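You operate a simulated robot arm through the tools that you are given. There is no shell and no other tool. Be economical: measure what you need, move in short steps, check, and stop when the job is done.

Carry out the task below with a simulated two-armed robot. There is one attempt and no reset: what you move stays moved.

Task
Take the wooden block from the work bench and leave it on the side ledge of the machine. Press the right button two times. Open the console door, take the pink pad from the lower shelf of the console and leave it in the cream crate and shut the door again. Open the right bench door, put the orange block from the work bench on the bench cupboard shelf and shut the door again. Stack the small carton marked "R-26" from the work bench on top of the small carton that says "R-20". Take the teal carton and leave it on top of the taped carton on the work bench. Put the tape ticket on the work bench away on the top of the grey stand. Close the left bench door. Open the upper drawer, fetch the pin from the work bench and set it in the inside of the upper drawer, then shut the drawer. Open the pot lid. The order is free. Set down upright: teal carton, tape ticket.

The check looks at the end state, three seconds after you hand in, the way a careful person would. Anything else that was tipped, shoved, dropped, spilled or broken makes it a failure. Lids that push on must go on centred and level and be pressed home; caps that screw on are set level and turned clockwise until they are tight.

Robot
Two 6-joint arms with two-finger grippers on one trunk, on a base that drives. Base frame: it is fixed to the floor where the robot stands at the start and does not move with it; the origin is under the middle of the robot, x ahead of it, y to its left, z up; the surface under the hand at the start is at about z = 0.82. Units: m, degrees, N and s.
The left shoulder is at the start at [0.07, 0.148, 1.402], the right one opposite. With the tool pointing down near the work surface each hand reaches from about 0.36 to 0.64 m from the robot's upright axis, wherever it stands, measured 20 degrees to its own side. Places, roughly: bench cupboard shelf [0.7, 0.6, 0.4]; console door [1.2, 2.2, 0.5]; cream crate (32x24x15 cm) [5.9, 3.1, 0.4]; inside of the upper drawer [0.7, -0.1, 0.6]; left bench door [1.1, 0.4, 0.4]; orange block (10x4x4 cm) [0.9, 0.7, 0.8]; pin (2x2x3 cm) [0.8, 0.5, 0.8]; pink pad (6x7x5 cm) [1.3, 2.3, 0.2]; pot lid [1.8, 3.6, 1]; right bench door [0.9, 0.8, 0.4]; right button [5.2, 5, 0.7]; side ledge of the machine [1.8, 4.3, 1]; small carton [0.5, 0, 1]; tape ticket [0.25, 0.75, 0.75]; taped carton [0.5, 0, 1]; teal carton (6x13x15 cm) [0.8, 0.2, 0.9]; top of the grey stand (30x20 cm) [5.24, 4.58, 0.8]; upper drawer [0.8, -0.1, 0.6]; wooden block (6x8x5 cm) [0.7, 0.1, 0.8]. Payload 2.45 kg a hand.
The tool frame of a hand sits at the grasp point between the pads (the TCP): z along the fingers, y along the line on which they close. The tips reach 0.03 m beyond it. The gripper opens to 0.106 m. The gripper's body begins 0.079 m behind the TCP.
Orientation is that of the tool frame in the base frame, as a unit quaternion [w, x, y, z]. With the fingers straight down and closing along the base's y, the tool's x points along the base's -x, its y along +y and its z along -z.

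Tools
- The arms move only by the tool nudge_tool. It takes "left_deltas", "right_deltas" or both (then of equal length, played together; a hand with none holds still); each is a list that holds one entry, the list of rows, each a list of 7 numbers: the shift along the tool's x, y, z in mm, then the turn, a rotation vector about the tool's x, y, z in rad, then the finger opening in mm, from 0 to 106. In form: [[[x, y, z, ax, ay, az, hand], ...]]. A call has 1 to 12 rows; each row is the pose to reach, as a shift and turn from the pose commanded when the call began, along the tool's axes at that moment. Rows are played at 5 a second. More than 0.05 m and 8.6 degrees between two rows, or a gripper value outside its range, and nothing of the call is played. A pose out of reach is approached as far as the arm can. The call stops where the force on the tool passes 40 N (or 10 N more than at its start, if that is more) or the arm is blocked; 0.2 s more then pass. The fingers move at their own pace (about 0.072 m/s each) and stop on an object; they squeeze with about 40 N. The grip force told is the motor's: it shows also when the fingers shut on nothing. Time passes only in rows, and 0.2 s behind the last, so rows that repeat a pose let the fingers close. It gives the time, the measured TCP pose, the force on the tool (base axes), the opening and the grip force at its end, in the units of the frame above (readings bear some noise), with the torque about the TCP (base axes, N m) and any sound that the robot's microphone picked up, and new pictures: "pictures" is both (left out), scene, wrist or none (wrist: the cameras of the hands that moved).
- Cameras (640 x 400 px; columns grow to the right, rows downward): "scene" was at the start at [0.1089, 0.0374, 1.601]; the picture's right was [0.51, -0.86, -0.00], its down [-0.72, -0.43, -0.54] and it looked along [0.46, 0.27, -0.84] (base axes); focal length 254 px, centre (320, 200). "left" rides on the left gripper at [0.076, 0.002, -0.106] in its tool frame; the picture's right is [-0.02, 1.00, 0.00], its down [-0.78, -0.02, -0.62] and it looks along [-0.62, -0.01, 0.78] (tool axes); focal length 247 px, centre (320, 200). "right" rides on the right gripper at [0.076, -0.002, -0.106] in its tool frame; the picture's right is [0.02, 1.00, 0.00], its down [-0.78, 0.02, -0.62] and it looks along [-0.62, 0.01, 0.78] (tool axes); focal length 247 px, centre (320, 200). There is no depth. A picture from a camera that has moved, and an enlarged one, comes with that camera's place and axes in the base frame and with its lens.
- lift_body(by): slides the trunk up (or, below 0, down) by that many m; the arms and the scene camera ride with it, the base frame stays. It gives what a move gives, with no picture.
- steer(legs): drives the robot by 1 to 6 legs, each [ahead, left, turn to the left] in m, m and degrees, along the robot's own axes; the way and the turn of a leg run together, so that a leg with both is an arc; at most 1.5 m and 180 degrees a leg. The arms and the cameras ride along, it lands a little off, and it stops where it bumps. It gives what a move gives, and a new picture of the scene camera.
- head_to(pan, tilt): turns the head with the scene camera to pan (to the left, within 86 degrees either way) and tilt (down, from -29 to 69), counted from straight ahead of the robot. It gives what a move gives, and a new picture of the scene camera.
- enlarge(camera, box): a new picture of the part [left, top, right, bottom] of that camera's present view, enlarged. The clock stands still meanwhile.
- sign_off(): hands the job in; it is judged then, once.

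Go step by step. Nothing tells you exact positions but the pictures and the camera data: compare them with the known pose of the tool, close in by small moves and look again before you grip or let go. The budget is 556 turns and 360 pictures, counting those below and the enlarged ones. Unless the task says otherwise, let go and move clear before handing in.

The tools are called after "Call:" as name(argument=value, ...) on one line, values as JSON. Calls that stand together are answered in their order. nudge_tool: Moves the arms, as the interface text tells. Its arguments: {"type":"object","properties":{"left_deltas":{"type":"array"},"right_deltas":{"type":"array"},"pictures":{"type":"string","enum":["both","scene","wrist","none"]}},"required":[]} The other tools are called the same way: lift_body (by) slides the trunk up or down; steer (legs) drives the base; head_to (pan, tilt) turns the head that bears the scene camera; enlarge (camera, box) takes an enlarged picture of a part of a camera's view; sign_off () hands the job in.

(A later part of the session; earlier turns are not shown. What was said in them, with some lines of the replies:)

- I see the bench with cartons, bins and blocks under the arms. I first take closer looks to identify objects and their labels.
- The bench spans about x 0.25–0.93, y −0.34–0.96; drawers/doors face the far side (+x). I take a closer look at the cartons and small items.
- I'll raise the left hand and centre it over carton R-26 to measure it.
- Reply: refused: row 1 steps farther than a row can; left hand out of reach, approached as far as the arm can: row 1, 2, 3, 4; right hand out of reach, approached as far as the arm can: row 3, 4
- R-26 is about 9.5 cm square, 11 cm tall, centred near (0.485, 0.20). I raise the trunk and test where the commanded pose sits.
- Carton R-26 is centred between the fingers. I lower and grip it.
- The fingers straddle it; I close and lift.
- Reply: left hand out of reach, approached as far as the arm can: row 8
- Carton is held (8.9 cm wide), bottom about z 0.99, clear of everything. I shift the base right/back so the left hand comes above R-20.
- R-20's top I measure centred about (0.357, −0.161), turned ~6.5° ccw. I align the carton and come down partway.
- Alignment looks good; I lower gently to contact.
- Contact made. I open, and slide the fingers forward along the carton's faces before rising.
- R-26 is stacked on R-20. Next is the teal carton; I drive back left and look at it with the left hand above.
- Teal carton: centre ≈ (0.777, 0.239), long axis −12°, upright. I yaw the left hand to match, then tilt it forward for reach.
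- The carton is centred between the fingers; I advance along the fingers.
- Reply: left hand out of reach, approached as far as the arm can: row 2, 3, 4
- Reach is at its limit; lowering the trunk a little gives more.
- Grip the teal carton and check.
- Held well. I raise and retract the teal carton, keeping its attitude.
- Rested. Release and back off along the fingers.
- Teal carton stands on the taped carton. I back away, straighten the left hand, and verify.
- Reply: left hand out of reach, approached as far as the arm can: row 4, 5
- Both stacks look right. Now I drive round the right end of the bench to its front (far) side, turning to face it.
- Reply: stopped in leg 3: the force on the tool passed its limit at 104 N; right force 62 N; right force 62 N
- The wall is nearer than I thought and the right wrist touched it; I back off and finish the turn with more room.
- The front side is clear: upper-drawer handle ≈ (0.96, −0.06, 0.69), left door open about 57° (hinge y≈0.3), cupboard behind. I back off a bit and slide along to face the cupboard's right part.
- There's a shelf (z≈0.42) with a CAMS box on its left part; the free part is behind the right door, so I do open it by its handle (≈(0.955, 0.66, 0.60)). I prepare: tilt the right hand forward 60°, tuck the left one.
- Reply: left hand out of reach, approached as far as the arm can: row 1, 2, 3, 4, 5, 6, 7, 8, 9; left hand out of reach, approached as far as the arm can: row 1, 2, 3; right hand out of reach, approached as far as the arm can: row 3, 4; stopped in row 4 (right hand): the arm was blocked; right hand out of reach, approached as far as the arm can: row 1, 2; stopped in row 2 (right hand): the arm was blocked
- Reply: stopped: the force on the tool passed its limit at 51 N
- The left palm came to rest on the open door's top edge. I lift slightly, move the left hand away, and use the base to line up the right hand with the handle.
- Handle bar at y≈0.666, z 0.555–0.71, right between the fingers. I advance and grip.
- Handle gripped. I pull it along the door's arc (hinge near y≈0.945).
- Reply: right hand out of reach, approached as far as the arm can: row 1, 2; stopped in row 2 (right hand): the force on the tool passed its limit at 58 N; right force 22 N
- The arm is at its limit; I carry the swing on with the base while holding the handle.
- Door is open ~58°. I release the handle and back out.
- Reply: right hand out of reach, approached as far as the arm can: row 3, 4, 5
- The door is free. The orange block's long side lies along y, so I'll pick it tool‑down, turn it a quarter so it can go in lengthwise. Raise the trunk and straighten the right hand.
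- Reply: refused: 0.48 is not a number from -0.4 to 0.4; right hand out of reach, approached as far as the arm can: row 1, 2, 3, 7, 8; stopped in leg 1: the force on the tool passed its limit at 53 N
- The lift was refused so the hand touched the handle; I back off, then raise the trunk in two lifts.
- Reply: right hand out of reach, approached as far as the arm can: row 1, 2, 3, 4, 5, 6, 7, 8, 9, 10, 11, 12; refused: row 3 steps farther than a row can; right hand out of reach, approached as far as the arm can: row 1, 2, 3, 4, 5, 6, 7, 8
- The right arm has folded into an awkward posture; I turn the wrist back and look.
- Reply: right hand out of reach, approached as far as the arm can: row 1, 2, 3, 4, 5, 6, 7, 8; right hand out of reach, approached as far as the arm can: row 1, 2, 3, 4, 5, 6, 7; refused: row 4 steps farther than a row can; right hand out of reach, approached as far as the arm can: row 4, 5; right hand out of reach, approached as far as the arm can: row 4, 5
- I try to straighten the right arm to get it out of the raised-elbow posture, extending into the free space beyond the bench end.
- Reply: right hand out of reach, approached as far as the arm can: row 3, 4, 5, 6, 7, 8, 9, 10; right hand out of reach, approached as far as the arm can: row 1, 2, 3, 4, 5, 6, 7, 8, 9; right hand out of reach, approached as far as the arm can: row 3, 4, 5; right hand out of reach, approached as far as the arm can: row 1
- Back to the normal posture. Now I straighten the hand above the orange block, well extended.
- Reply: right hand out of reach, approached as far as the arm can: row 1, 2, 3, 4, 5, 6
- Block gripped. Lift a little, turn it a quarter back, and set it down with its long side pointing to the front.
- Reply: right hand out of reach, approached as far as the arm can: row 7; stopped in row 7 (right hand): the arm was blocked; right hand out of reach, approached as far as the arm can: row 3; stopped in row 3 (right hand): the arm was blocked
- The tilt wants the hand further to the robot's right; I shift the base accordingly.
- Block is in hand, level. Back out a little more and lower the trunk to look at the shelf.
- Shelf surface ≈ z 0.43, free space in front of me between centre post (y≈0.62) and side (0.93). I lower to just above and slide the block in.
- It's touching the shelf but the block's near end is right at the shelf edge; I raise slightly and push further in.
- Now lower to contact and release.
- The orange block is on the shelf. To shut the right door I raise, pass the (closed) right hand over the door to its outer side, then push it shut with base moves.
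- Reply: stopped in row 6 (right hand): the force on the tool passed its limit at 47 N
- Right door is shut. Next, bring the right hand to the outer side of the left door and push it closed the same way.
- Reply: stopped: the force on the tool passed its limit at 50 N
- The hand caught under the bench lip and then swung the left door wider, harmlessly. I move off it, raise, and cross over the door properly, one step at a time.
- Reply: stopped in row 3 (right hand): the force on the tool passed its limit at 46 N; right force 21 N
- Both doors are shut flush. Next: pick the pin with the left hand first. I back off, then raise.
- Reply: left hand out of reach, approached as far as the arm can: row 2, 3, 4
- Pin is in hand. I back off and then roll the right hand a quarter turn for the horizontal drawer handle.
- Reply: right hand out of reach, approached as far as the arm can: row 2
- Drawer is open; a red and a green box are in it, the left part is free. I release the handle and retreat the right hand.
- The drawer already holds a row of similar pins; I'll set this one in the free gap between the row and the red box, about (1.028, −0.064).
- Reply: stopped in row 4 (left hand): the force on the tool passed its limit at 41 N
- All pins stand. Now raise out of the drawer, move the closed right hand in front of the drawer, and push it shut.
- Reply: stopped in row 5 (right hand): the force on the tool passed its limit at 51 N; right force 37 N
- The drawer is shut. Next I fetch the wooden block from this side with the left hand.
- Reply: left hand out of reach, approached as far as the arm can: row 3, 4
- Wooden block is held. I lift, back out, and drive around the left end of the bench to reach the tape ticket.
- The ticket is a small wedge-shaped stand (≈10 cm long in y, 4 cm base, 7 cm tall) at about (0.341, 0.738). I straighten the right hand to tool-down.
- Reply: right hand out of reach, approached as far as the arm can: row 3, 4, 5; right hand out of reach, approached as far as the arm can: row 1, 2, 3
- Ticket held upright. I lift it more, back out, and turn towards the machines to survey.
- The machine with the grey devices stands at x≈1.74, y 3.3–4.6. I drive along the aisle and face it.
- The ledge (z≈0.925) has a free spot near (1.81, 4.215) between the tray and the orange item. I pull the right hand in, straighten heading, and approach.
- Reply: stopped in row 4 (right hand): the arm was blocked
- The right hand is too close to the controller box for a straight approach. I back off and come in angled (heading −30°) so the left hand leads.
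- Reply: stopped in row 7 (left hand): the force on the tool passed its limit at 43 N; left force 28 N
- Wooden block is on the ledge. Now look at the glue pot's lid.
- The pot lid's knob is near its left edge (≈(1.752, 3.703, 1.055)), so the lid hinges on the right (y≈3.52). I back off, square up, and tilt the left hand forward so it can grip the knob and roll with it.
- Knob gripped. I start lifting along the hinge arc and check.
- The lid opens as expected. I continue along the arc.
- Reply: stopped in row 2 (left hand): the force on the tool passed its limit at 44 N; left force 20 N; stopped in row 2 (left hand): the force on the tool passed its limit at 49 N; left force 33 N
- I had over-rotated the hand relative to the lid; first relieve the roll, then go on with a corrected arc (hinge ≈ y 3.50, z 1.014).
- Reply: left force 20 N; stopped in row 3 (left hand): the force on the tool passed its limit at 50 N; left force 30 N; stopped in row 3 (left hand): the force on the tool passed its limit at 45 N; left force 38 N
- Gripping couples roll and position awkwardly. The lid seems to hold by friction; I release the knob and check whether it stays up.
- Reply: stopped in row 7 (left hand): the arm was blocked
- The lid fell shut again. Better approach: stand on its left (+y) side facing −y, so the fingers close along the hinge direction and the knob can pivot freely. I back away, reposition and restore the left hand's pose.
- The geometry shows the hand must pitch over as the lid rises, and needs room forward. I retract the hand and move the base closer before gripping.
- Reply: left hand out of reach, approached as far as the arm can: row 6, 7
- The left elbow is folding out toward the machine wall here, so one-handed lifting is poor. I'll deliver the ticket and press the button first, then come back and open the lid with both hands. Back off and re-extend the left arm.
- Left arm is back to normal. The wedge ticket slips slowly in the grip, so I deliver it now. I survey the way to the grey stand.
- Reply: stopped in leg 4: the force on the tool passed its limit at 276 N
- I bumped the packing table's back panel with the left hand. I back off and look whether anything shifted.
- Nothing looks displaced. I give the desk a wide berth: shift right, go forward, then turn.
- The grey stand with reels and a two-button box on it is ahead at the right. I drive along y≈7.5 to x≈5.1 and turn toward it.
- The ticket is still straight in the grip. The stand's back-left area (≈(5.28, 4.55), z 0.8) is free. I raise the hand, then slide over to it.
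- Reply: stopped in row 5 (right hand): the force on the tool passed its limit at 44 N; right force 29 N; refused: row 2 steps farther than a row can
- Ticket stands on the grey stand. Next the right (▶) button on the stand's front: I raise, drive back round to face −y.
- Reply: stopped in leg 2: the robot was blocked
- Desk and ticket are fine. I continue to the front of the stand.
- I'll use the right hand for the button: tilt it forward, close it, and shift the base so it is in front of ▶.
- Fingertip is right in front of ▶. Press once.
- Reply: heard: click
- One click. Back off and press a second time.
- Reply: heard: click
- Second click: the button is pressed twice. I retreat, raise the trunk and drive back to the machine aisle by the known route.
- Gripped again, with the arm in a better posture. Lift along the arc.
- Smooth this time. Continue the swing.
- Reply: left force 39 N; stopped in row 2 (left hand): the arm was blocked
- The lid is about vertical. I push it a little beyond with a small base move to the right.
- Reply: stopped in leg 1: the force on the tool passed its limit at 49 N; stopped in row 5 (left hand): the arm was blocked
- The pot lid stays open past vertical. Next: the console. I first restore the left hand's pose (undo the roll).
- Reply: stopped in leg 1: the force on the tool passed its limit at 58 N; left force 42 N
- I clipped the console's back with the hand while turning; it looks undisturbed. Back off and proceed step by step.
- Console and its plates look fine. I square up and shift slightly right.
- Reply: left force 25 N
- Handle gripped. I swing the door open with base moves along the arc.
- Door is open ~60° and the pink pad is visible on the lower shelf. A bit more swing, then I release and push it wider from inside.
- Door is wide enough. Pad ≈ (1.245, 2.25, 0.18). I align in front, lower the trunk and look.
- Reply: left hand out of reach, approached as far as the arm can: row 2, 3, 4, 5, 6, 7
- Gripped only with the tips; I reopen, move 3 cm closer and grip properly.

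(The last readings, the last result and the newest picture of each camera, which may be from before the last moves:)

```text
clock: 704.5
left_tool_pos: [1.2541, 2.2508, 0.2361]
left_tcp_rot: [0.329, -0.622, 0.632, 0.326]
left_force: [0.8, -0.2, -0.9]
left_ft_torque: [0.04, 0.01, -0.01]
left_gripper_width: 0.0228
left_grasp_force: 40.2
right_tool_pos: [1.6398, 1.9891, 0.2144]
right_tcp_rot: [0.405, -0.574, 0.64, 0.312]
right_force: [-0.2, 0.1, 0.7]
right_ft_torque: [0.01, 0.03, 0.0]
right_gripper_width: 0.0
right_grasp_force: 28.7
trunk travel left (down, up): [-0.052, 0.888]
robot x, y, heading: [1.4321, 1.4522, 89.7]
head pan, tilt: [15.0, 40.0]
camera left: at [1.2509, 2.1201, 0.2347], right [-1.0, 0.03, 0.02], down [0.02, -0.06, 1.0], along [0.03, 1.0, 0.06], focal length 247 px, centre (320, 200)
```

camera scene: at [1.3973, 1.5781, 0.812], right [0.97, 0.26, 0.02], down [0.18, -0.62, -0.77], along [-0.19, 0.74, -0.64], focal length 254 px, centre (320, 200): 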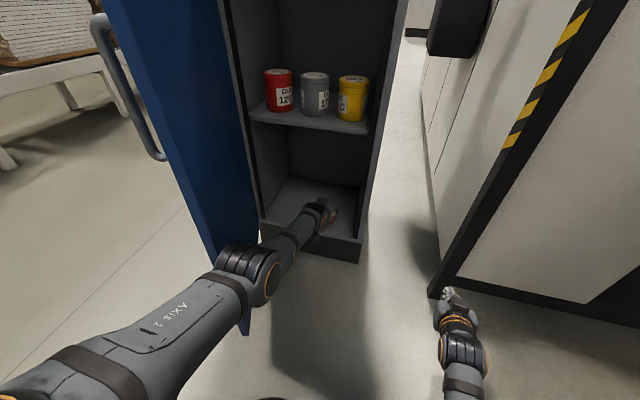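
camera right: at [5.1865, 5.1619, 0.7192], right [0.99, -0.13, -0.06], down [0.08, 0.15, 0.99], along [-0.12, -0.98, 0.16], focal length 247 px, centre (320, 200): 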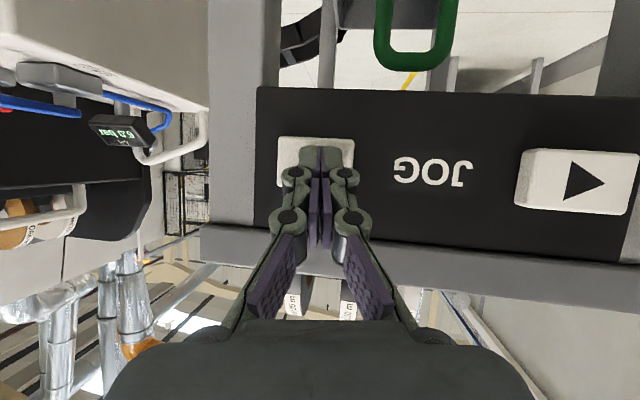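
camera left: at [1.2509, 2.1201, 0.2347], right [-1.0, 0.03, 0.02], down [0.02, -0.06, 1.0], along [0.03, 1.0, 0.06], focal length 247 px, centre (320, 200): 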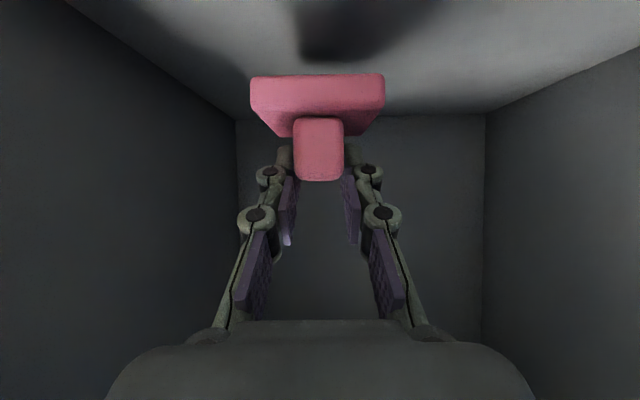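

Pad in hand. I back out, raise everything above the door, and go round to its outer side to push it shut with the right hand.

Call:
steer(legs=[[-0.3, 0, 0]])

Call:
lift_body(by=0.4)

Call:
lift_body(by=0.4)

Call:
lift_body(by=0.08)

```text
clock: 706.5
left_tool_pos: [1.2529, 1.9491, 0.2367]
left_tcp_rot: [0.33, -0.622, 0.631, 0.327]
left_force: [-0.5, 0.3, -0.4]
left_ft_torque: [-0.02, -0.02, -0.02]
left_gripper_width: 0.0229
left_grasp_force: 40.4
right_tool_pos: [1.6387, 1.6887, 0.2142]
right_tcp_rot: [0.405, -0.574, 0.639, 0.312]
right_force: [-0.2, 0.2, -0.4]
right_ft_torque: [0.0, 0.0, 0.03]
right_gripper_width: 0.0
right_grasp_force: 28.7
trunk travel left (down, up): [-0.052, 0.888]
robot x, y, heading: [1.435, 1.1443, 90.4]
head pan, tilt: [15.0, 40.0]
camera scene: at [1.3974, 1.2753, 0.8119], right [0.96, 0.26, 0.02], down [0.18, -0.62, -0.77], along [-0.19, 0.74, -0.64], focal length 254 px, centre (320, 200)
```

scene: 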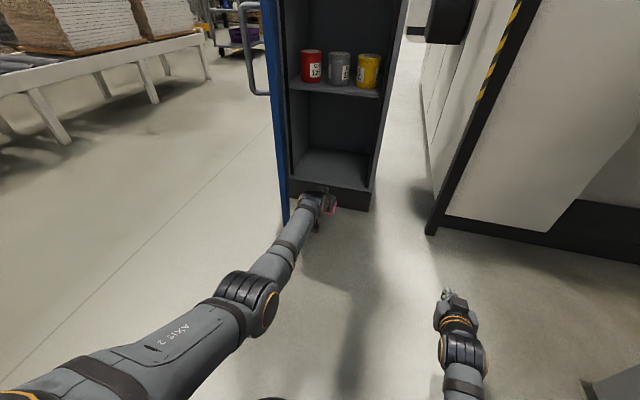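

```text
clock: 710.4
left_tool_pos: [1.2544, 1.9491, 0.627]
left_tcp_rot: [0.322, -0.62, 0.635, 0.331]
left_force: [0.6, -0.5, -0.5]
left_ft_torque: [-0.02, -0.02, 0.02]
left_gripper_width: 0.023
left_grasp_force: 40.1
right_tool_pos: [1.6404, 1.6887, 0.5983]
right_tcp_rot: [0.396, -0.574, 0.643, 0.316]
right_force: [0.5, 0.6, -0.7]
right_ft_torque: [-0.03, -0.03, 0.01]
right_gripper_width: 0.0
right_grasp_force: 28.7
trunk travel left (down, up): [-0.452, 0.488]
robot x, y, heading: [1.4348, 1.1461, 90.4]
head pan, tilt: [15.0, 40.0]
```

```text
clock: 714.2
left_tool_pos: [1.2533, 1.9487, 1.0268]
left_tcp_rot: [0.322, -0.62, 0.634, 0.331]
left_force: [-0.3, 0.7, -0.6]
left_ft_torque: [-0.02, -0.02, 0.02]
left_gripper_width: 0.0227
left_grasp_force: 39.8
right_tool_pos: [1.6406, 1.691, 0.998]
right_tcp_rot: [0.398, -0.573, 0.644, 0.316]
right_force: [-0.1, -0.9, -0.4]
right_ft_torque: [0.02, 0.05, -0.02]
right_gripper_width: 0.0
right_grasp_force: 28.7
trunk travel left (down, up): [-0.852, 0.088]
robot x, y, heading: [1.4324, 1.1398, 90.3]
head pan, tilt: [15.0, 40.0]
```

```text
clock: 715.4
left_tool_pos: [1.2535, 1.9488, 1.106]
left_tcp_rot: [0.322, -0.62, 0.634, 0.331]
left_force: [-0.8, -0.1, 0.3]
left_ft_torque: [-0.03, 0.0, 0.0]
left_gripper_width: 0.0228
left_grasp_force: 40.0
right_tool_pos: [1.6396, 1.6908, 1.0772]
right_tcp_rot: [0.396, -0.574, 0.643, 0.316]
right_force: [0.2, 0.0, 1.5]
right_ft_torque: [0.01, 0.01, 0.0]
right_gripper_width: 0.0
right_grasp_force: 28.6
trunk travel left (down, up): [-0.932, 0.008]
robot x, y, heading: [1.4353, 1.1437, 90.1]
head pan, tilt: [15.0, 40.0]
```

Call:
steer(legs=[[0.13, 0, 0], [0, 0.7, 0]])

Call:
lift_body(by=-0.4)

```text
clock: 720.1
left_tool_pos: [0.5507, 2.0738, 1.1073]
left_tcp_rot: [0.321, -0.621, 0.633, 0.333]
left_force: [0.3, -0.1, -0.3]
left_ft_torque: [0.02, 0.0, 0.04]
left_gripper_width: 0.0229
left_grasp_force: 39.7
right_tool_pos: [0.937, 1.8156, 1.0775]
right_tcp_rot: [0.396, -0.574, 0.643, 0.317]
right_force: [0.0, -0.5, 0.1]
right_ft_torque: [-0.02, 0.0, 0.0]
right_gripper_width: 0.0
right_grasp_force: 28.2
trunk travel left (down, up): [-0.932, 0.008]
robot x, y, heading: [0.731, 1.2713, 90.6]
head pan, tilt: [15.0, 40.0]
camera scene: at [0.7082, 1.4049, 1.6823], right [0.96, 0.26, 0.0], down [0.17, -0.62, -0.77], along [-0.2, 0.74, -0.64], focal length 254 px, centre (320, 200)
```

scene: 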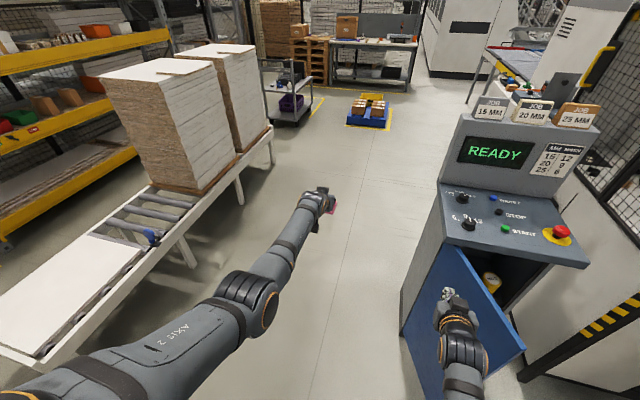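

```text
clock: 723.9
left_tool_pos: [0.5491, 2.0738, 0.7072]
left_tcp_rot: [0.322, -0.621, 0.633, 0.332]
left_force: [0.5, -1.1, -0.7]
left_ft_torque: [0.02, 0.04, 0.01]
left_gripper_width: 0.0227
left_grasp_force: 39.9
right_tool_pos: [0.9354, 1.8161, 0.6786]
right_tcp_rot: [0.397, -0.573, 0.643, 0.316]
right_force: [-0.1, -0.4, 0.2]
right_ft_torque: [0.01, -0.04, -0.01]
right_gripper_width: 0.0
right_grasp_force: 28.9
trunk travel left (down, up): [-0.532, 0.408]
robot x, y, heading: [0.7312, 1.272, 90.3]
head pan, tilt: [15.0, 40.0]
```

Call:
steer(legs=[[0.085, -0.135, 0], [0.065, -0.093, 0], [0.067, -0.055, 0], [0.058, -0.02, 0]])

```text
clock: 727.4
left_tool_pos: [0.8468, 2.351, 0.7052]
left_tcp_rot: [0.32, -0.622, 0.633, 0.332]
left_force: [0.2, 0.3, -1.2]
left_ft_torque: [-0.01, 0.01, 0.03]
left_gripper_width: 0.0227
left_grasp_force: 39.9
right_tool_pos: [1.2329, 2.0929, 0.6772]
right_tcp_rot: [0.396, -0.575, 0.643, 0.316]
right_force: [0.5, 0.0, -0.1]
right_ft_torque: [-0.02, 0.02, -0.04]
right_gripper_width: 0.0001
right_grasp_force: 28.5
trunk travel left (down, up): [-0.532, 0.408]
robot x, y, heading: [1.03, 1.5428, 90.4]
head pan, tilt: [15.0, 40.0]
camera scene: at [1.0053, 1.6829, 1.282], right [0.96, 0.27, 0.0], down [0.17, -0.62, -0.76], along [-0.2, 0.74, -0.64], focal length 254 px, centre (320, 200)
```

scene: 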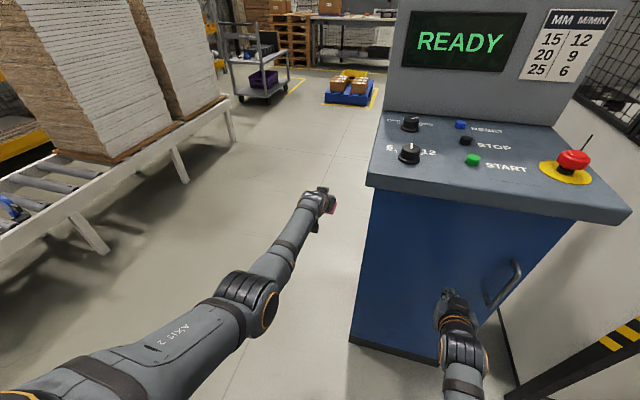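

Call:
nudge_tool(right_deltas=[[[-7, -3, 13, 0, 0, 0, 0], [-14, -6, 26, 0, 0, 0, 0], [-20, -8, 38, 0, 0, 0, 0], [-25, -10, 47, 0, 0, 0, 0], [-30, -11.5, 55, 0, 0, 0, 0], [-35, -11.5, 64, 0, 0, 0, 0], [-40, -11.5, 73, 0, 0, 0, 0]]], pictures="scene")

```text
clock: 728.4
left_tool_pos: [0.844, 2.3456, 0.7126]
left_tcp_rot: [0.324, -0.621, 0.632, 0.333]
left_force: [0.3, 0.9, -0.5]
left_ft_torque: [-0.02, -0.01, 0.01]
left_gripper_width: 0.0229
left_grasp_force: 40.0
right_tool_pos: [1.2463, 2.1326, 0.6759]
right_tcp_rot: [0.393, -0.575, 0.644, 0.316]
right_force: [-8.5, -31.4, 14.9]
right_ft_torque: [0.32, 0.06, 0.38]
right_gripper_width: 0.0003
right_grasp_force: 28.4
trunk travel left (down, up): [-0.532, 0.408]
robot x, y, heading: [1.0275, 1.5454, 90.3]
head pan, tilt: [15.0, 40.0]
stopped in row 4 (right hand): the force on the tool passed its limit at 60 N (the readings are from after the stop); the commanded pose is now the measured one
camera scene: at [1.0022, 1.6722, 1.2834], right [0.96, 0.27, 0.0], down [0.17, -0.61, -0.77], along [-0.2, 0.74, -0.64], focal length 254 px, centre (320, 200)
```

scene: 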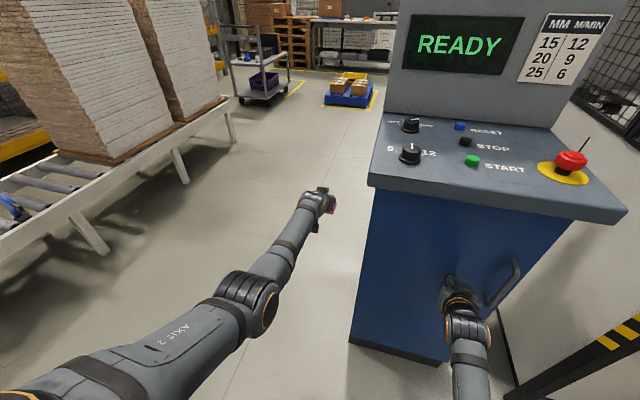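

The console door is shut. Now carry the pad to the cream crate: back off, raise, and drive the known north route.

Call:
steer(legs=[[-0.28, 0, 0]])

Call:
lift_body(by=0.4)

Call:
steer(legs=[[0, 0.58, -0.3], [1.5, 0, 0], [1.5, 0, 0], [0.35, 0, 0], [0, -0.88, 0], [1.5, 0, 0]])

```text
clock: 730.3
left_tool_pos: [0.8474, 2.0677, 0.7079]
left_tcp_rot: [0.32, -0.622, 0.632, 0.333]
left_force: [0.5, -0.7, -0.4]
left_ft_torque: [-0.02, 0.0, 0.03]
left_gripper_width: 0.0231
left_grasp_force: 39.7
right_tool_pos: [1.2497, 1.8556, 0.6727]
right_tcp_rot: [0.391, -0.576, 0.645, 0.314]
right_force: [0.6, -0.5, 0.5]
right_ft_torque: [0.04, 0.02, -0.03]
right_gripper_width: 0.0002
right_grasp_force: 28.2
trunk travel left (down, up): [-0.532, 0.408]
robot x, y, heading: [1.0296, 1.2626, 90.3]
head pan, tilt: [15.0, 40.0]
camera scene: at [1.0066, 1.3989, 1.2823], right [0.96, 0.27, 0.0], down [0.17, -0.62, -0.77], along [-0.2, 0.74, -0.64], focal length 254 px, centre (320, 200)
```

scene: 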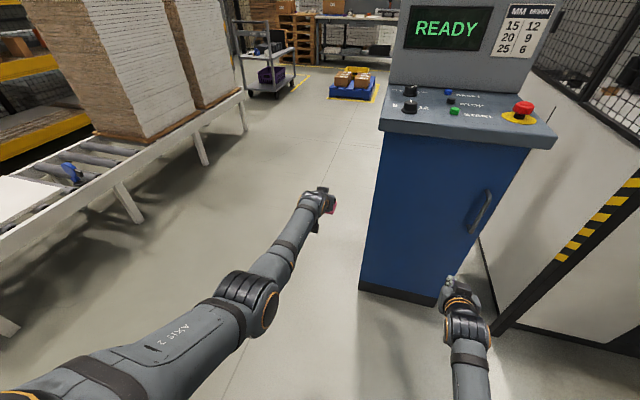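

```text
clock: 734.2
left_tool_pos: [0.8473, 2.0704, 1.1073]
left_tcp_rot: [0.321, -0.621, 0.633, 0.332]
left_force: [0.0, 0.4, 0.5]
left_ft_torque: [-0.02, 0.0, -0.03]
left_gripper_width: 0.0229
left_grasp_force: 40.4
right_tool_pos: [1.2496, 1.8566, 1.0722]
right_tcp_rot: [0.392, -0.575, 0.646, 0.313]
right_force: [0.4, 0.0, 0.2]
right_ft_torque: [-0.01, 0.02, 0.01]
right_gripper_width: 0.0
right_grasp_force: 28.5
trunk travel left (down, up): [-0.932, 0.008]
robot x, y, heading: [1.033, 1.2663, 90.5]
head pan, tilt: [15.0, 40.0]
```

```text
clock: 764.9
left_tool_pos: [1.4697, 6.899, 1.1067]
left_tcp_rot: [0.338, -0.588, 0.664, 0.315]
left_force: [-0.4, -0.4, -0.8]
left_ft_torque: [0.01, 0.01, 0.01]
left_gripper_width: 0.023
left_grasp_force: 39.8
right_tool_pos: [1.8483, 6.6472, 1.0726]
right_tcp_rot: [0.407, -0.543, 0.674, 0.293]
right_force: [0.0, -0.6, 0.1]
right_ft_torque: [-0.02, 0.01, -0.01]
right_gripper_width: 0.0
right_grasp_force: 28.8
trunk travel left (down, up): [-0.932, 0.008]
robot x, y, heading: [1.5698, 6.0826, 84.4]
head pan, tilt: [15.0, 40.0]
camera scene: at [1.5593, 6.217, 1.6823], right [0.99, 0.17, 0.0], down [0.11, -0.63, -0.77], along [-0.13, 0.76, -0.64], focal length 254 px, centre (320, 200)
```

scene: 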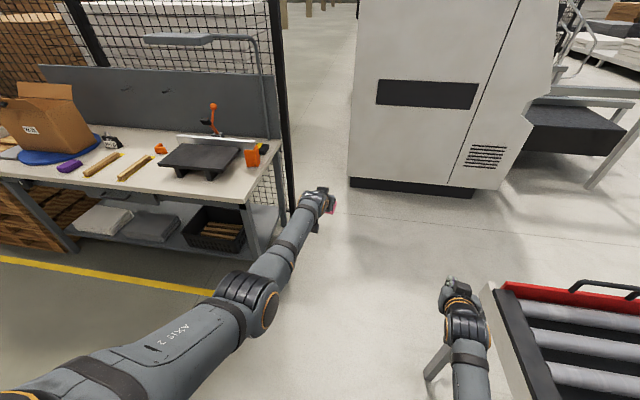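

Call:
steer(legs=[[0, 0, 5.6], [1.05, 0, 0], [0, 0, -90], [1.5, 0, 0], [1.5, 0, 0], [0, 0, -90]])

```text
clock: 792.6
left_tool_pos: [4.7719, 6.3546, 1.1076]
left_tcp_rot: [0.332, 0.633, 0.621, -0.322]
left_force: [0.3, -0.5, -0.5]
left_ft_torque: [0.0, 0.0, 0.0]
left_gripper_width: 0.0228
left_grasp_force: 39.9
right_tool_pos: [4.3706, 6.5689, 1.0731]
right_tcp_rot: [0.314, 0.646, 0.576, -0.391]
right_force: [1.8, 0.9, 0.3]
right_ft_torque: [0.0, 0.02, -0.02]
right_gripper_width: 0.0002
right_grasp_force: 28.6
trunk travel left (down, up): [-0.932, 0.008]
robot x, y, heading: [4.593, 7.1595, -89.8]
head pan, tilt: [15.0, 40.0]
camera scene: at [4.6125, 7.0286, 1.6822], right [-0.96, -0.26, 0.0], down [-0.17, 0.62, -0.77], along [0.2, -0.74, -0.64], focal length 254 px, centre (320, 200)
```

scene: 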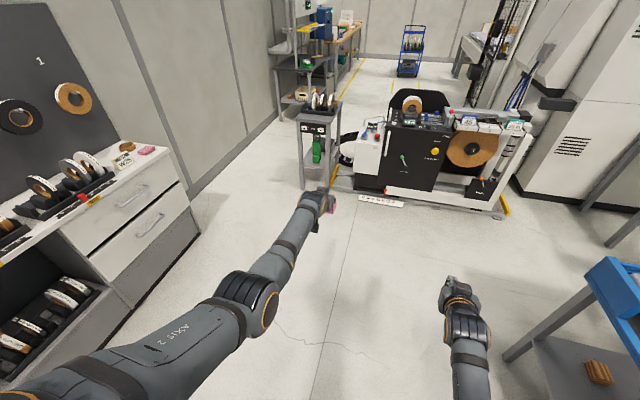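

Call:
steer(legs=[[0, 0.55, -0.2], [1.2, 0, 0], [0.46, 0.63, 0], [1.2, 0, 0]])

```text
clock: 810.8
left_tool_pos: [6.0217, 3.5381, 1.1067]
left_tcp_rot: [0.336, 0.626, 0.628, -0.318]
left_force: [0.0, -0.1, -1.0]
left_ft_torque: [0.03, 0.0, 0.02]
left_gripper_width: 0.0229
left_grasp_force: 39.7
right_tool_pos: [5.6151, 3.7429, 1.0716]
right_tcp_rot: [0.318, 0.639, 0.583, -0.388]
right_force: [0.0, -0.2, 0.5]
right_ft_torque: [0.0, -0.02, 0.0]
right_gripper_width: 0.0
right_grasp_force: 29.0
trunk travel left (down, up): [-0.932, 0.008]
robot x, y, heading: [5.8229, 4.336, -88.3]
head pan, tilt: [15.0, 40.0]
camera scene: at [5.8474, 4.2085, 1.6823], right [-0.96, -0.29, 0.0], down [-0.18, 0.62, -0.77], along [0.22, -0.73, -0.64], focal length 254 px, centre (320, 200)
```

scene: 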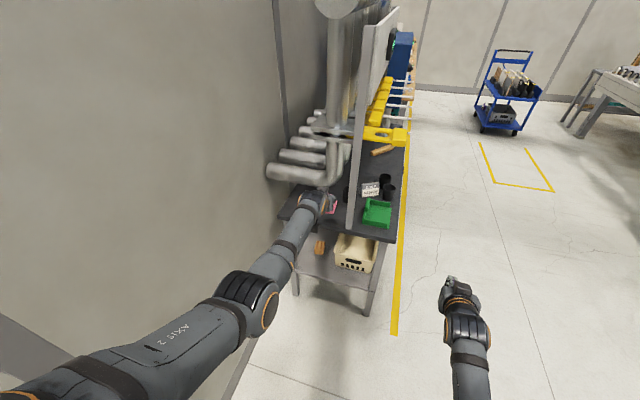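

The crate is on the lower shelf (front ≈ y 3.24, x 5.82–6.03, rim ≈ 0.48). I align, lower the trunk and look from the wrist.

Call:
steer(legs=[[0, -0.075, -1.7]])

Call:
lift_body(by=-0.4)

Call:
lift_body(by=-0.16)

Call:
enlarge(camera="left", box=[0, 0, 640, 400])

```text
clock: 811.9
left_tool_pos: [5.9325, 3.5312, 1.1051]
left_tcp_rot: [0.33, 0.634, 0.62, -0.324]
left_force: [1.0, 0.1, -0.8]
left_ft_torque: [-0.01, 0.01, -0.05]
left_gripper_width: 0.0228
left_grasp_force: 40.0
right_tool_pos: [5.5312, 3.7474, 1.074]
right_tcp_rot: [0.311, 0.646, 0.575, -0.394]
right_force: [0.1, -0.2, 0.7]
right_ft_torque: [0.0, 0.06, -0.1]
right_gripper_width: 0.0001
right_grasp_force: 28.5
trunk travel left (down, up): [-0.932, 0.008]
robot x, y, heading: [5.751, 4.3363, -89.8]
head pan, tilt: [15.0, 40.0]
camera scene: at [5.78, 4.2057, 1.6821], right [-0.97, -0.26, 0.01], down [-0.17, 0.62, -0.76], along [0.19, -0.74, -0.64], focal length 254 px, centre (320, 200)
```

scene: 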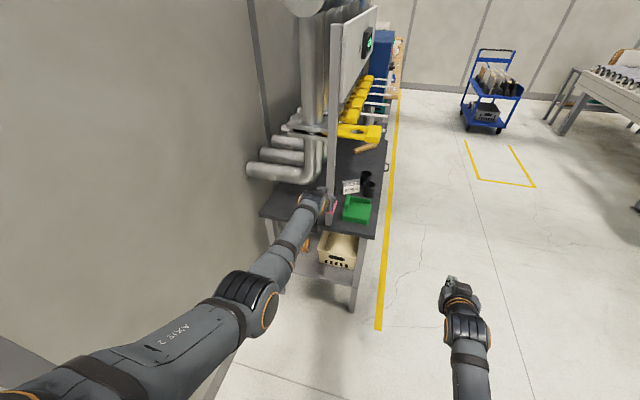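

```text
clock: 815.7
left_tool_pos: [5.927, 3.5319, 0.7073]
left_tcp_rot: [0.331, 0.635, 0.62, -0.321]
left_force: [0.0, -0.3, 0.3]
left_ft_torque: [0.03, -0.01, 0.02]
left_gripper_width: 0.023
left_grasp_force: 40.0
right_tool_pos: [5.5253, 3.7479, 0.6716]
right_tcp_rot: [0.312, 0.648, 0.574, -0.392]
right_force: [0.1, 0.5, -1.0]
right_ft_torque: [0.0, -0.01, 0.05]
right_gripper_width: 0.0
right_grasp_force: 29.0
trunk travel left (down, up): [-0.532, 0.408]
robot x, y, heading: [5.7493, 4.3382, -89.9]
head pan, tilt: [15.0, 40.0]
```

```text
clock: 817.5
left_tool_pos: [5.9269, 3.5314, 0.5475]
left_tcp_rot: [0.332, 0.635, 0.619, -0.322]
left_force: [-0.5, -0.1, -0.5]
left_ft_torque: [-0.02, -0.02, 0.01]
left_gripper_width: 0.0229
left_grasp_force: 40.2
right_tool_pos: [5.5243, 3.7481, 0.5126]
right_tcp_rot: [0.312, 0.648, 0.574, -0.392]
right_force: [0.6, 0.8, -0.2]
right_ft_torque: [-0.03, -0.02, 0.02]
right_gripper_width: 0.0
right_grasp_force: 28.8
trunk travel left (down, up): [-0.372, 0.568]
robot x, y, heading: [5.7487, 4.3404, -89.8]
head pan, tilt: [15.0, 40.0]
```

```text
1.00 times, centred on (320, 200) of left (not enlarged: the box is as wide or as high as the picture)
camera zoom: at [5.9297, 3.6624, 0.5457], right [1.0, -0.03, 0.04], down [-0.04, 0.06, 1.0], along [-0.03, -1.0, 0.06], focal length 247 px, centre (320, 200)
```

zoom: 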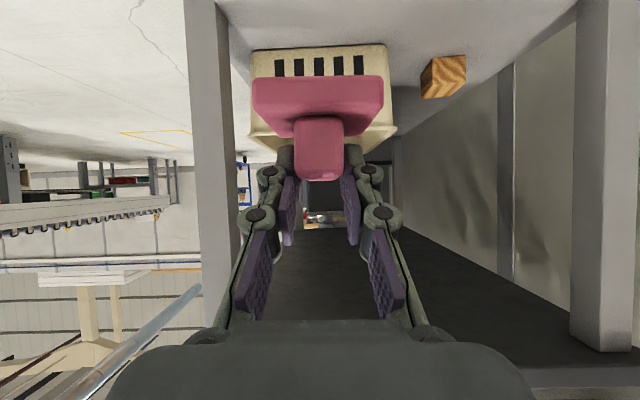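

Crate rim ≈ 0.483, centred at x≈5.923, and the tabletop underside is ≈0.77, so there is room. I raise 2 cm, move in, lower, and release.

Call:
lift_body(by=0.022)

Call:
steer(legs=[[0.2, 0.003, 0], [0.2, 0.003, 0]])

Call:
lift_body(by=-0.06)

Call:
enlarge(camera="left", box=[0, 0, 640, 400])

```text
clock: 818.2
left_tool_pos: [5.9264, 3.5313, 0.5684]
left_tcp_rot: [0.331, 0.635, 0.619, -0.322]
left_force: [0.3, -0.7, -0.4]
left_ft_torque: [0.03, -0.01, -0.01]
left_gripper_width: 0.023
left_grasp_force: 39.8
right_tool_pos: [5.5249, 3.7477, 0.5351]
right_tcp_rot: [0.312, 0.648, 0.574, -0.392]
right_force: [-1.6, -1.0, -0.1]
right_ft_torque: [-0.03, -0.03, 0.02]
right_gripper_width: 0.0
right_grasp_force: 28.6
trunk travel left (down, up): [-0.394, 0.546]
robot x, y, heading: [5.7499, 4.3391, -89.8]
head pan, tilt: [15.0, 40.0]
```

```text
clock: 821.0
left_tool_pos: [5.9315, 3.1338, 0.5673]
left_tcp_rot: [0.331, 0.635, 0.619, -0.322]
left_force: [-0.4, -0.5, -0.7]
left_ft_torque: [0.01, 0.02, -0.01]
left_gripper_width: 0.0229
left_grasp_force: 39.6
right_tool_pos: [5.5301, 3.3509, 0.5338]
right_tcp_rot: [0.312, 0.648, 0.574, -0.392]
right_force: [0.1, -0.5, -1.4]
right_ft_torque: [-0.02, 0.0, 0.0]
right_gripper_width: 0.0
right_grasp_force: 28.6
trunk travel left (down, up): [-0.394, 0.546]
robot x, y, heading: [5.7547, 3.9392, -90.0]
head pan, tilt: [15.0, 40.0]
camera scene: at [5.7757, 3.8086, 1.1441], right [-0.97, -0.26, 0.0], down [-0.17, 0.62, -0.77], along [0.2, -0.74, -0.64], focal length 254 px, centre (320, 200)
```

scene: 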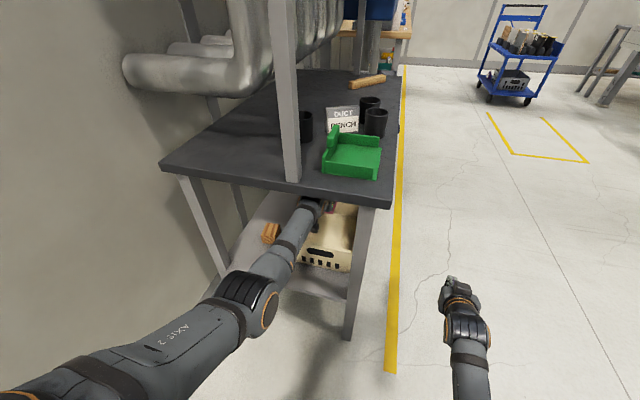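

```text
clock: 822.0
left_tool_pos: [5.932, 3.1359, 0.5099]
left_tcp_rot: [0.331, 0.636, 0.619, -0.322]
left_force: [-0.1, 0.2, -1.3]
left_ft_torque: [0.03, 0.01, 0.0]
left_gripper_width: 0.0229
left_grasp_force: 39.2
right_tool_pos: [5.5296, 3.3511, 0.4746]
right_tcp_rot: [0.313, 0.648, 0.573, -0.393]
right_force: [-0.4, -0.3, -0.1]
right_ft_torque: [0.03, 0.0, 0.03]
right_gripper_width: 0.0002
right_grasp_force: 28.4
trunk travel left (down, up): [-0.334, 0.606]
robot x, y, heading: [5.7551, 3.9375, -90.1]
head pan, tilt: [15.0, 40.0]
```

```text
1.00 times, centred on (320, 200) of left (not enlarged: the box is as wide or as high as the picture)
camera zoom: at [5.9347, 3.2658, 0.5077], right [1.0, -0.03, 0.04], down [-0.04, 0.06, 1.0], along [-0.03, -1.0, 0.06], focal length 247 px, centre (320, 200)
```

zoom: 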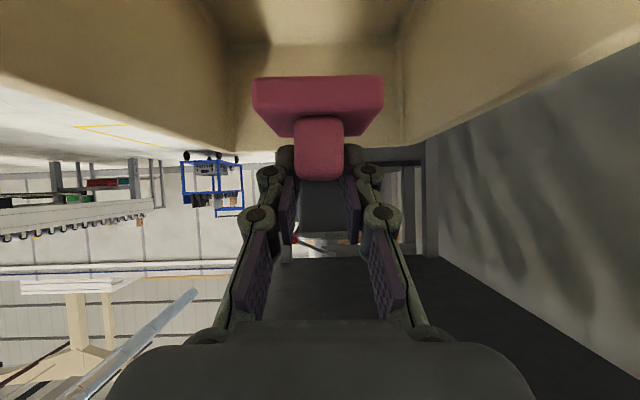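

Call:
steer(legs=[[-0.045, 0, 0]])

Call:
lift_body(by=-0.052)

Call:
nudge_tool(left_deltas=[[[0, 0, 0, 0, 0, 0, 40], [0, 0, 0, 0, 0, 0, 50], [0, 0, 0, 0, 0, 0, 50], [0, 0, 0, 0, 0, 0, 50]]], pictures="wrist")

```text
clock: 822.9
left_tool_pos: [5.9303, 3.1805, 0.5096]
left_tcp_rot: [0.33, 0.636, 0.619, -0.322]
left_force: [-0.1, 0.2, 0.1]
left_ft_torque: [0.01, -0.01, 0.01]
left_gripper_width: 0.0229
left_grasp_force: 40.1
right_tool_pos: [5.5305, 3.3967, 0.4739]
right_tcp_rot: [0.312, 0.648, 0.573, -0.393]
right_force: [0.1, -0.6, 0.8]
right_ft_torque: [0.02, 0.0, -0.03]
right_gripper_width: 0.0
right_grasp_force: 27.8
trunk travel left (down, up): [-0.334, 0.606]
robot x, y, heading: [5.7573, 3.9902, -89.9]
head pan, tilt: [15.0, 40.0]
camera scene: at [5.7757, 3.8549, 1.0844], right [-0.97, -0.26, 0.0], down [-0.17, 0.62, -0.77], along [0.2, -0.74, -0.64], focal length 254 px, centre (320, 200)
```

scene: 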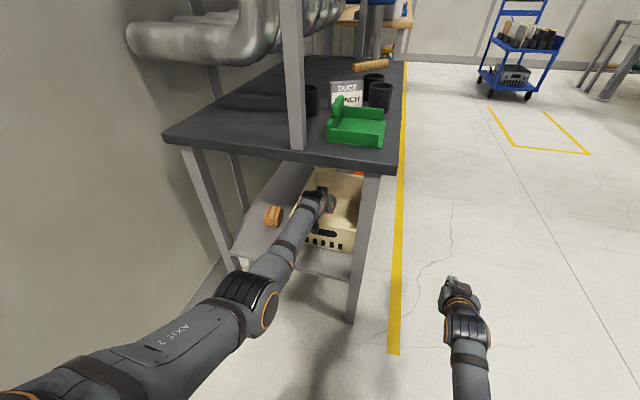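

```text
clock: 823.8
left_tool_pos: [5.9308, 3.1793, 0.4562]
left_tcp_rot: [0.331, 0.635, 0.619, -0.323]
left_force: [0.1, 0.9, 0.0]
left_ft_torque: [-0.02, -0.02, 0.02]
left_gripper_width: 0.0228
left_grasp_force: 40.4
right_tool_pos: [5.5303, 3.3958, 0.4224]
right_tcp_rot: [0.312, 0.648, 0.573, -0.393]
right_force: [-0.1, 0.4, 0.3]
right_ft_torque: [0.03, -0.03, -0.01]
right_gripper_width: 0.0
right_grasp_force: 28.7
trunk travel left (down, up): [-0.282, 0.658]
robot x, y, heading: [5.753, 3.9859, -90.2]
head pan, tilt: [15.0, 40.0]
```

```text
clock: 824.8
left_tool_pos: [5.9312, 3.1794, 0.4582]
left_tcp_rot: [0.331, 0.635, 0.619, -0.322]
left_force: [-0.2, 0.4, 0.4]
left_ft_torque: [-0.01, -0.03, 0.0]
left_gripper_width: 0.0501
left_grasp_force: 0.0
right_tool_pos: [5.5308, 3.396, 0.4218]
right_tcp_rot: [0.312, 0.649, 0.573, -0.392]
right_force: [0.2, -0.1, -0.6]
right_ft_torque: [0.0, -0.03, 0.01]
right_gripper_width: 0.0002
right_grasp_force: 29.1
trunk travel left (down, up): [-0.282, 0.658]
robot x, y, heading: [5.7568, 3.9827, -90.1]
head pan, tilt: [15.0, 40.0]
camera left: at [5.9344, 3.3101, 0.4555], right [1.0, -0.03, 0.04], down [-0.04, 0.06, 1.0], along [-0.03, -1.0, 0.06], focal length 247 px, centre (320, 200)
```

left: 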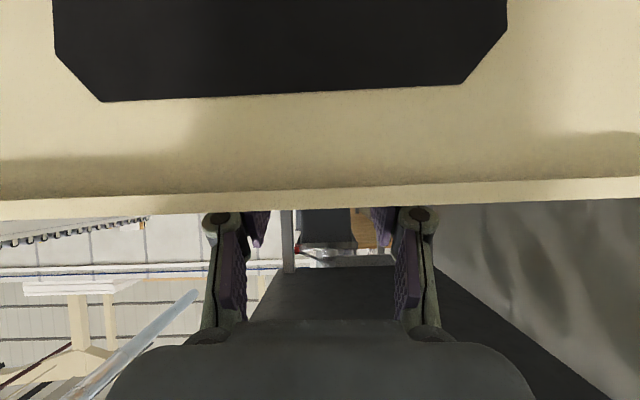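

Released inside the crate. I raise out and verify.

Call:
lift_body(by=0.1)

Call:
enlarge(camera="left", box=[0, 0, 640, 400])

```text
clock: 826.1
left_tool_pos: [5.9301, 3.1796, 0.5572]
left_tcp_rot: [0.331, 0.636, 0.619, -0.321]
left_force: [-0.6, 0.6, -0.8]
left_ft_torque: [0.0, 0.02, 0.0]
left_gripper_width: 0.0502
left_grasp_force: 0.0
right_tool_pos: [5.53, 3.3957, 0.5208]
right_tcp_rot: [0.311, 0.648, 0.574, -0.392]
right_force: [0.0, 0.5, 0.2]
right_ft_torque: [-0.02, -0.01, 0.01]
right_gripper_width: 0.0
right_grasp_force: 28.5
trunk travel left (down, up): [-0.382, 0.558]
robot x, y, heading: [5.755, 3.9817, -90.1]
head pan, tilt: [15.0, 40.0]
```

```text
1.00 times, centred on (320, 200) of left (not enlarged: the box is as wide or as high as the picture)
camera zoom: at [5.9344, 3.31, 0.5552], right [1.0, -0.03, 0.04], down [-0.04, 0.06, 1.0], along [-0.03, -1.0, 0.06], focal length 247 px, centre (320, 200)
```

zoom: 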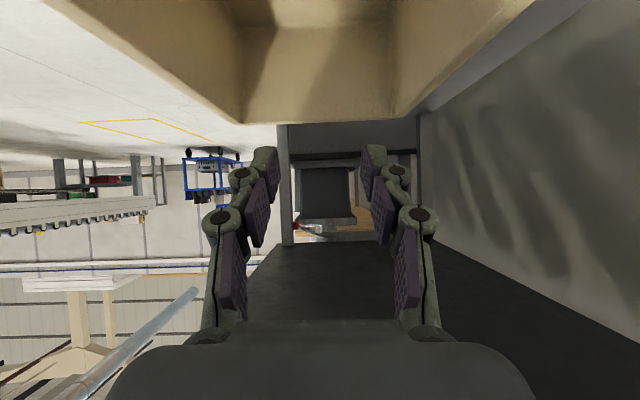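

Call:
steer(legs=[[-0.35, 0, 0]])

Call:
lift_body(by=0.4)

Call:
enlarge(camera="scene", box=[260, 180, 400, 300])

```text
clock: 828.4
left_tool_pos: [5.9321, 3.5335, 0.5588]
left_tcp_rot: [0.331, 0.635, 0.619, -0.322]
left_force: [0.1, 0.4, 0.8]
left_ft_torque: [-0.01, -0.04, 0.01]
left_gripper_width: 0.05
left_grasp_force: 0.0
right_tool_pos: [5.532, 3.7496, 0.5226]
right_tcp_rot: [0.312, 0.648, 0.573, -0.392]
right_force: [0.3, -0.4, -0.4]
right_ft_torque: [-0.02, 0.02, -0.03]
right_gripper_width: 0.0
right_grasp_force: 29.0
trunk travel left (down, up): [-0.382, 0.558]
robot x, y, heading: [5.7535, 4.3355, -89.9]
head pan, tilt: [15.0, 40.0]
camera scene: at [5.7762, 4.2086, 1.1324], right [-0.97, -0.26, 0.0], down [-0.17, 0.62, -0.77], along [0.2, -0.74, -0.64], focal length 254 px, centre (320, 200)
```

scene: 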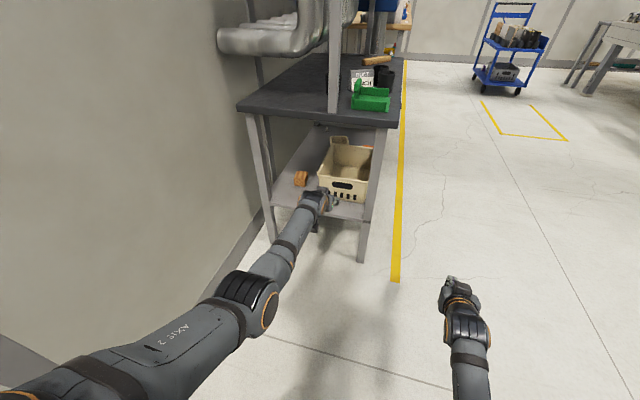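

```text
clock: 832.3
left_tool_pos: [5.9327, 3.533, 0.9588]
left_tcp_rot: [0.331, 0.635, 0.619, -0.322]
left_force: [-0.3, 0.6, -0.9]
left_ft_torque: [0.02, -0.02, 0.01]
left_gripper_width: 0.0502
left_grasp_force: 0.0
right_tool_pos: [5.5312, 3.7496, 0.9215]
right_tcp_rot: [0.312, 0.648, 0.573, -0.392]
right_force: [0.3, -0.2, 0.5]
right_ft_torque: [-0.04, 0.02, 0.01]
right_gripper_width: 0.0
right_grasp_force: 28.8
trunk travel left (down, up): [-0.782, 0.158]
robot x, y, heading: [5.7559, 4.3408, -89.9]
head pan, tilt: [15.0, 40.0]
```

```text
3.33 times, centred on (330, 240) of scene
camera zoom: at [5.7762, 4.2078, 1.5322], right [-0.97, -0.26, 0.0], down [-0.17, 0.62, -0.77], along [0.2, -0.74, -0.64], focal length 848 px, centre (287, 67)
```

zoom: 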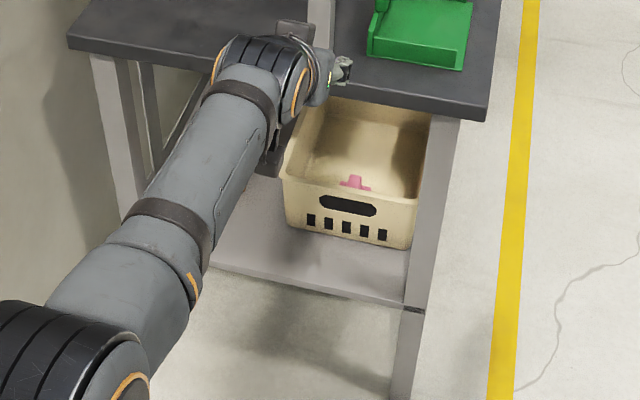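

The pad stands in the cream crate, both hands are empty and clear, and every item on the list is done. I hand in the job.

Call:
sign_off()

```text
The job is handed in.
```

I finished every item on the list and handed the job in.

- **Not checked:** the drawer, both bench doors and the console door were each pushed until they met a hard stop. I didn't look inside the drawer again after shutting it.
- **Bumps:** while driving I knocked a wall, the packing table, the back of the console and probably the edge of the reel desk. In the pictures taken afterwards nothing looked moved or tipped.
- **Grey stand:** the tape ticket stands upright there, right next to the cork ring.
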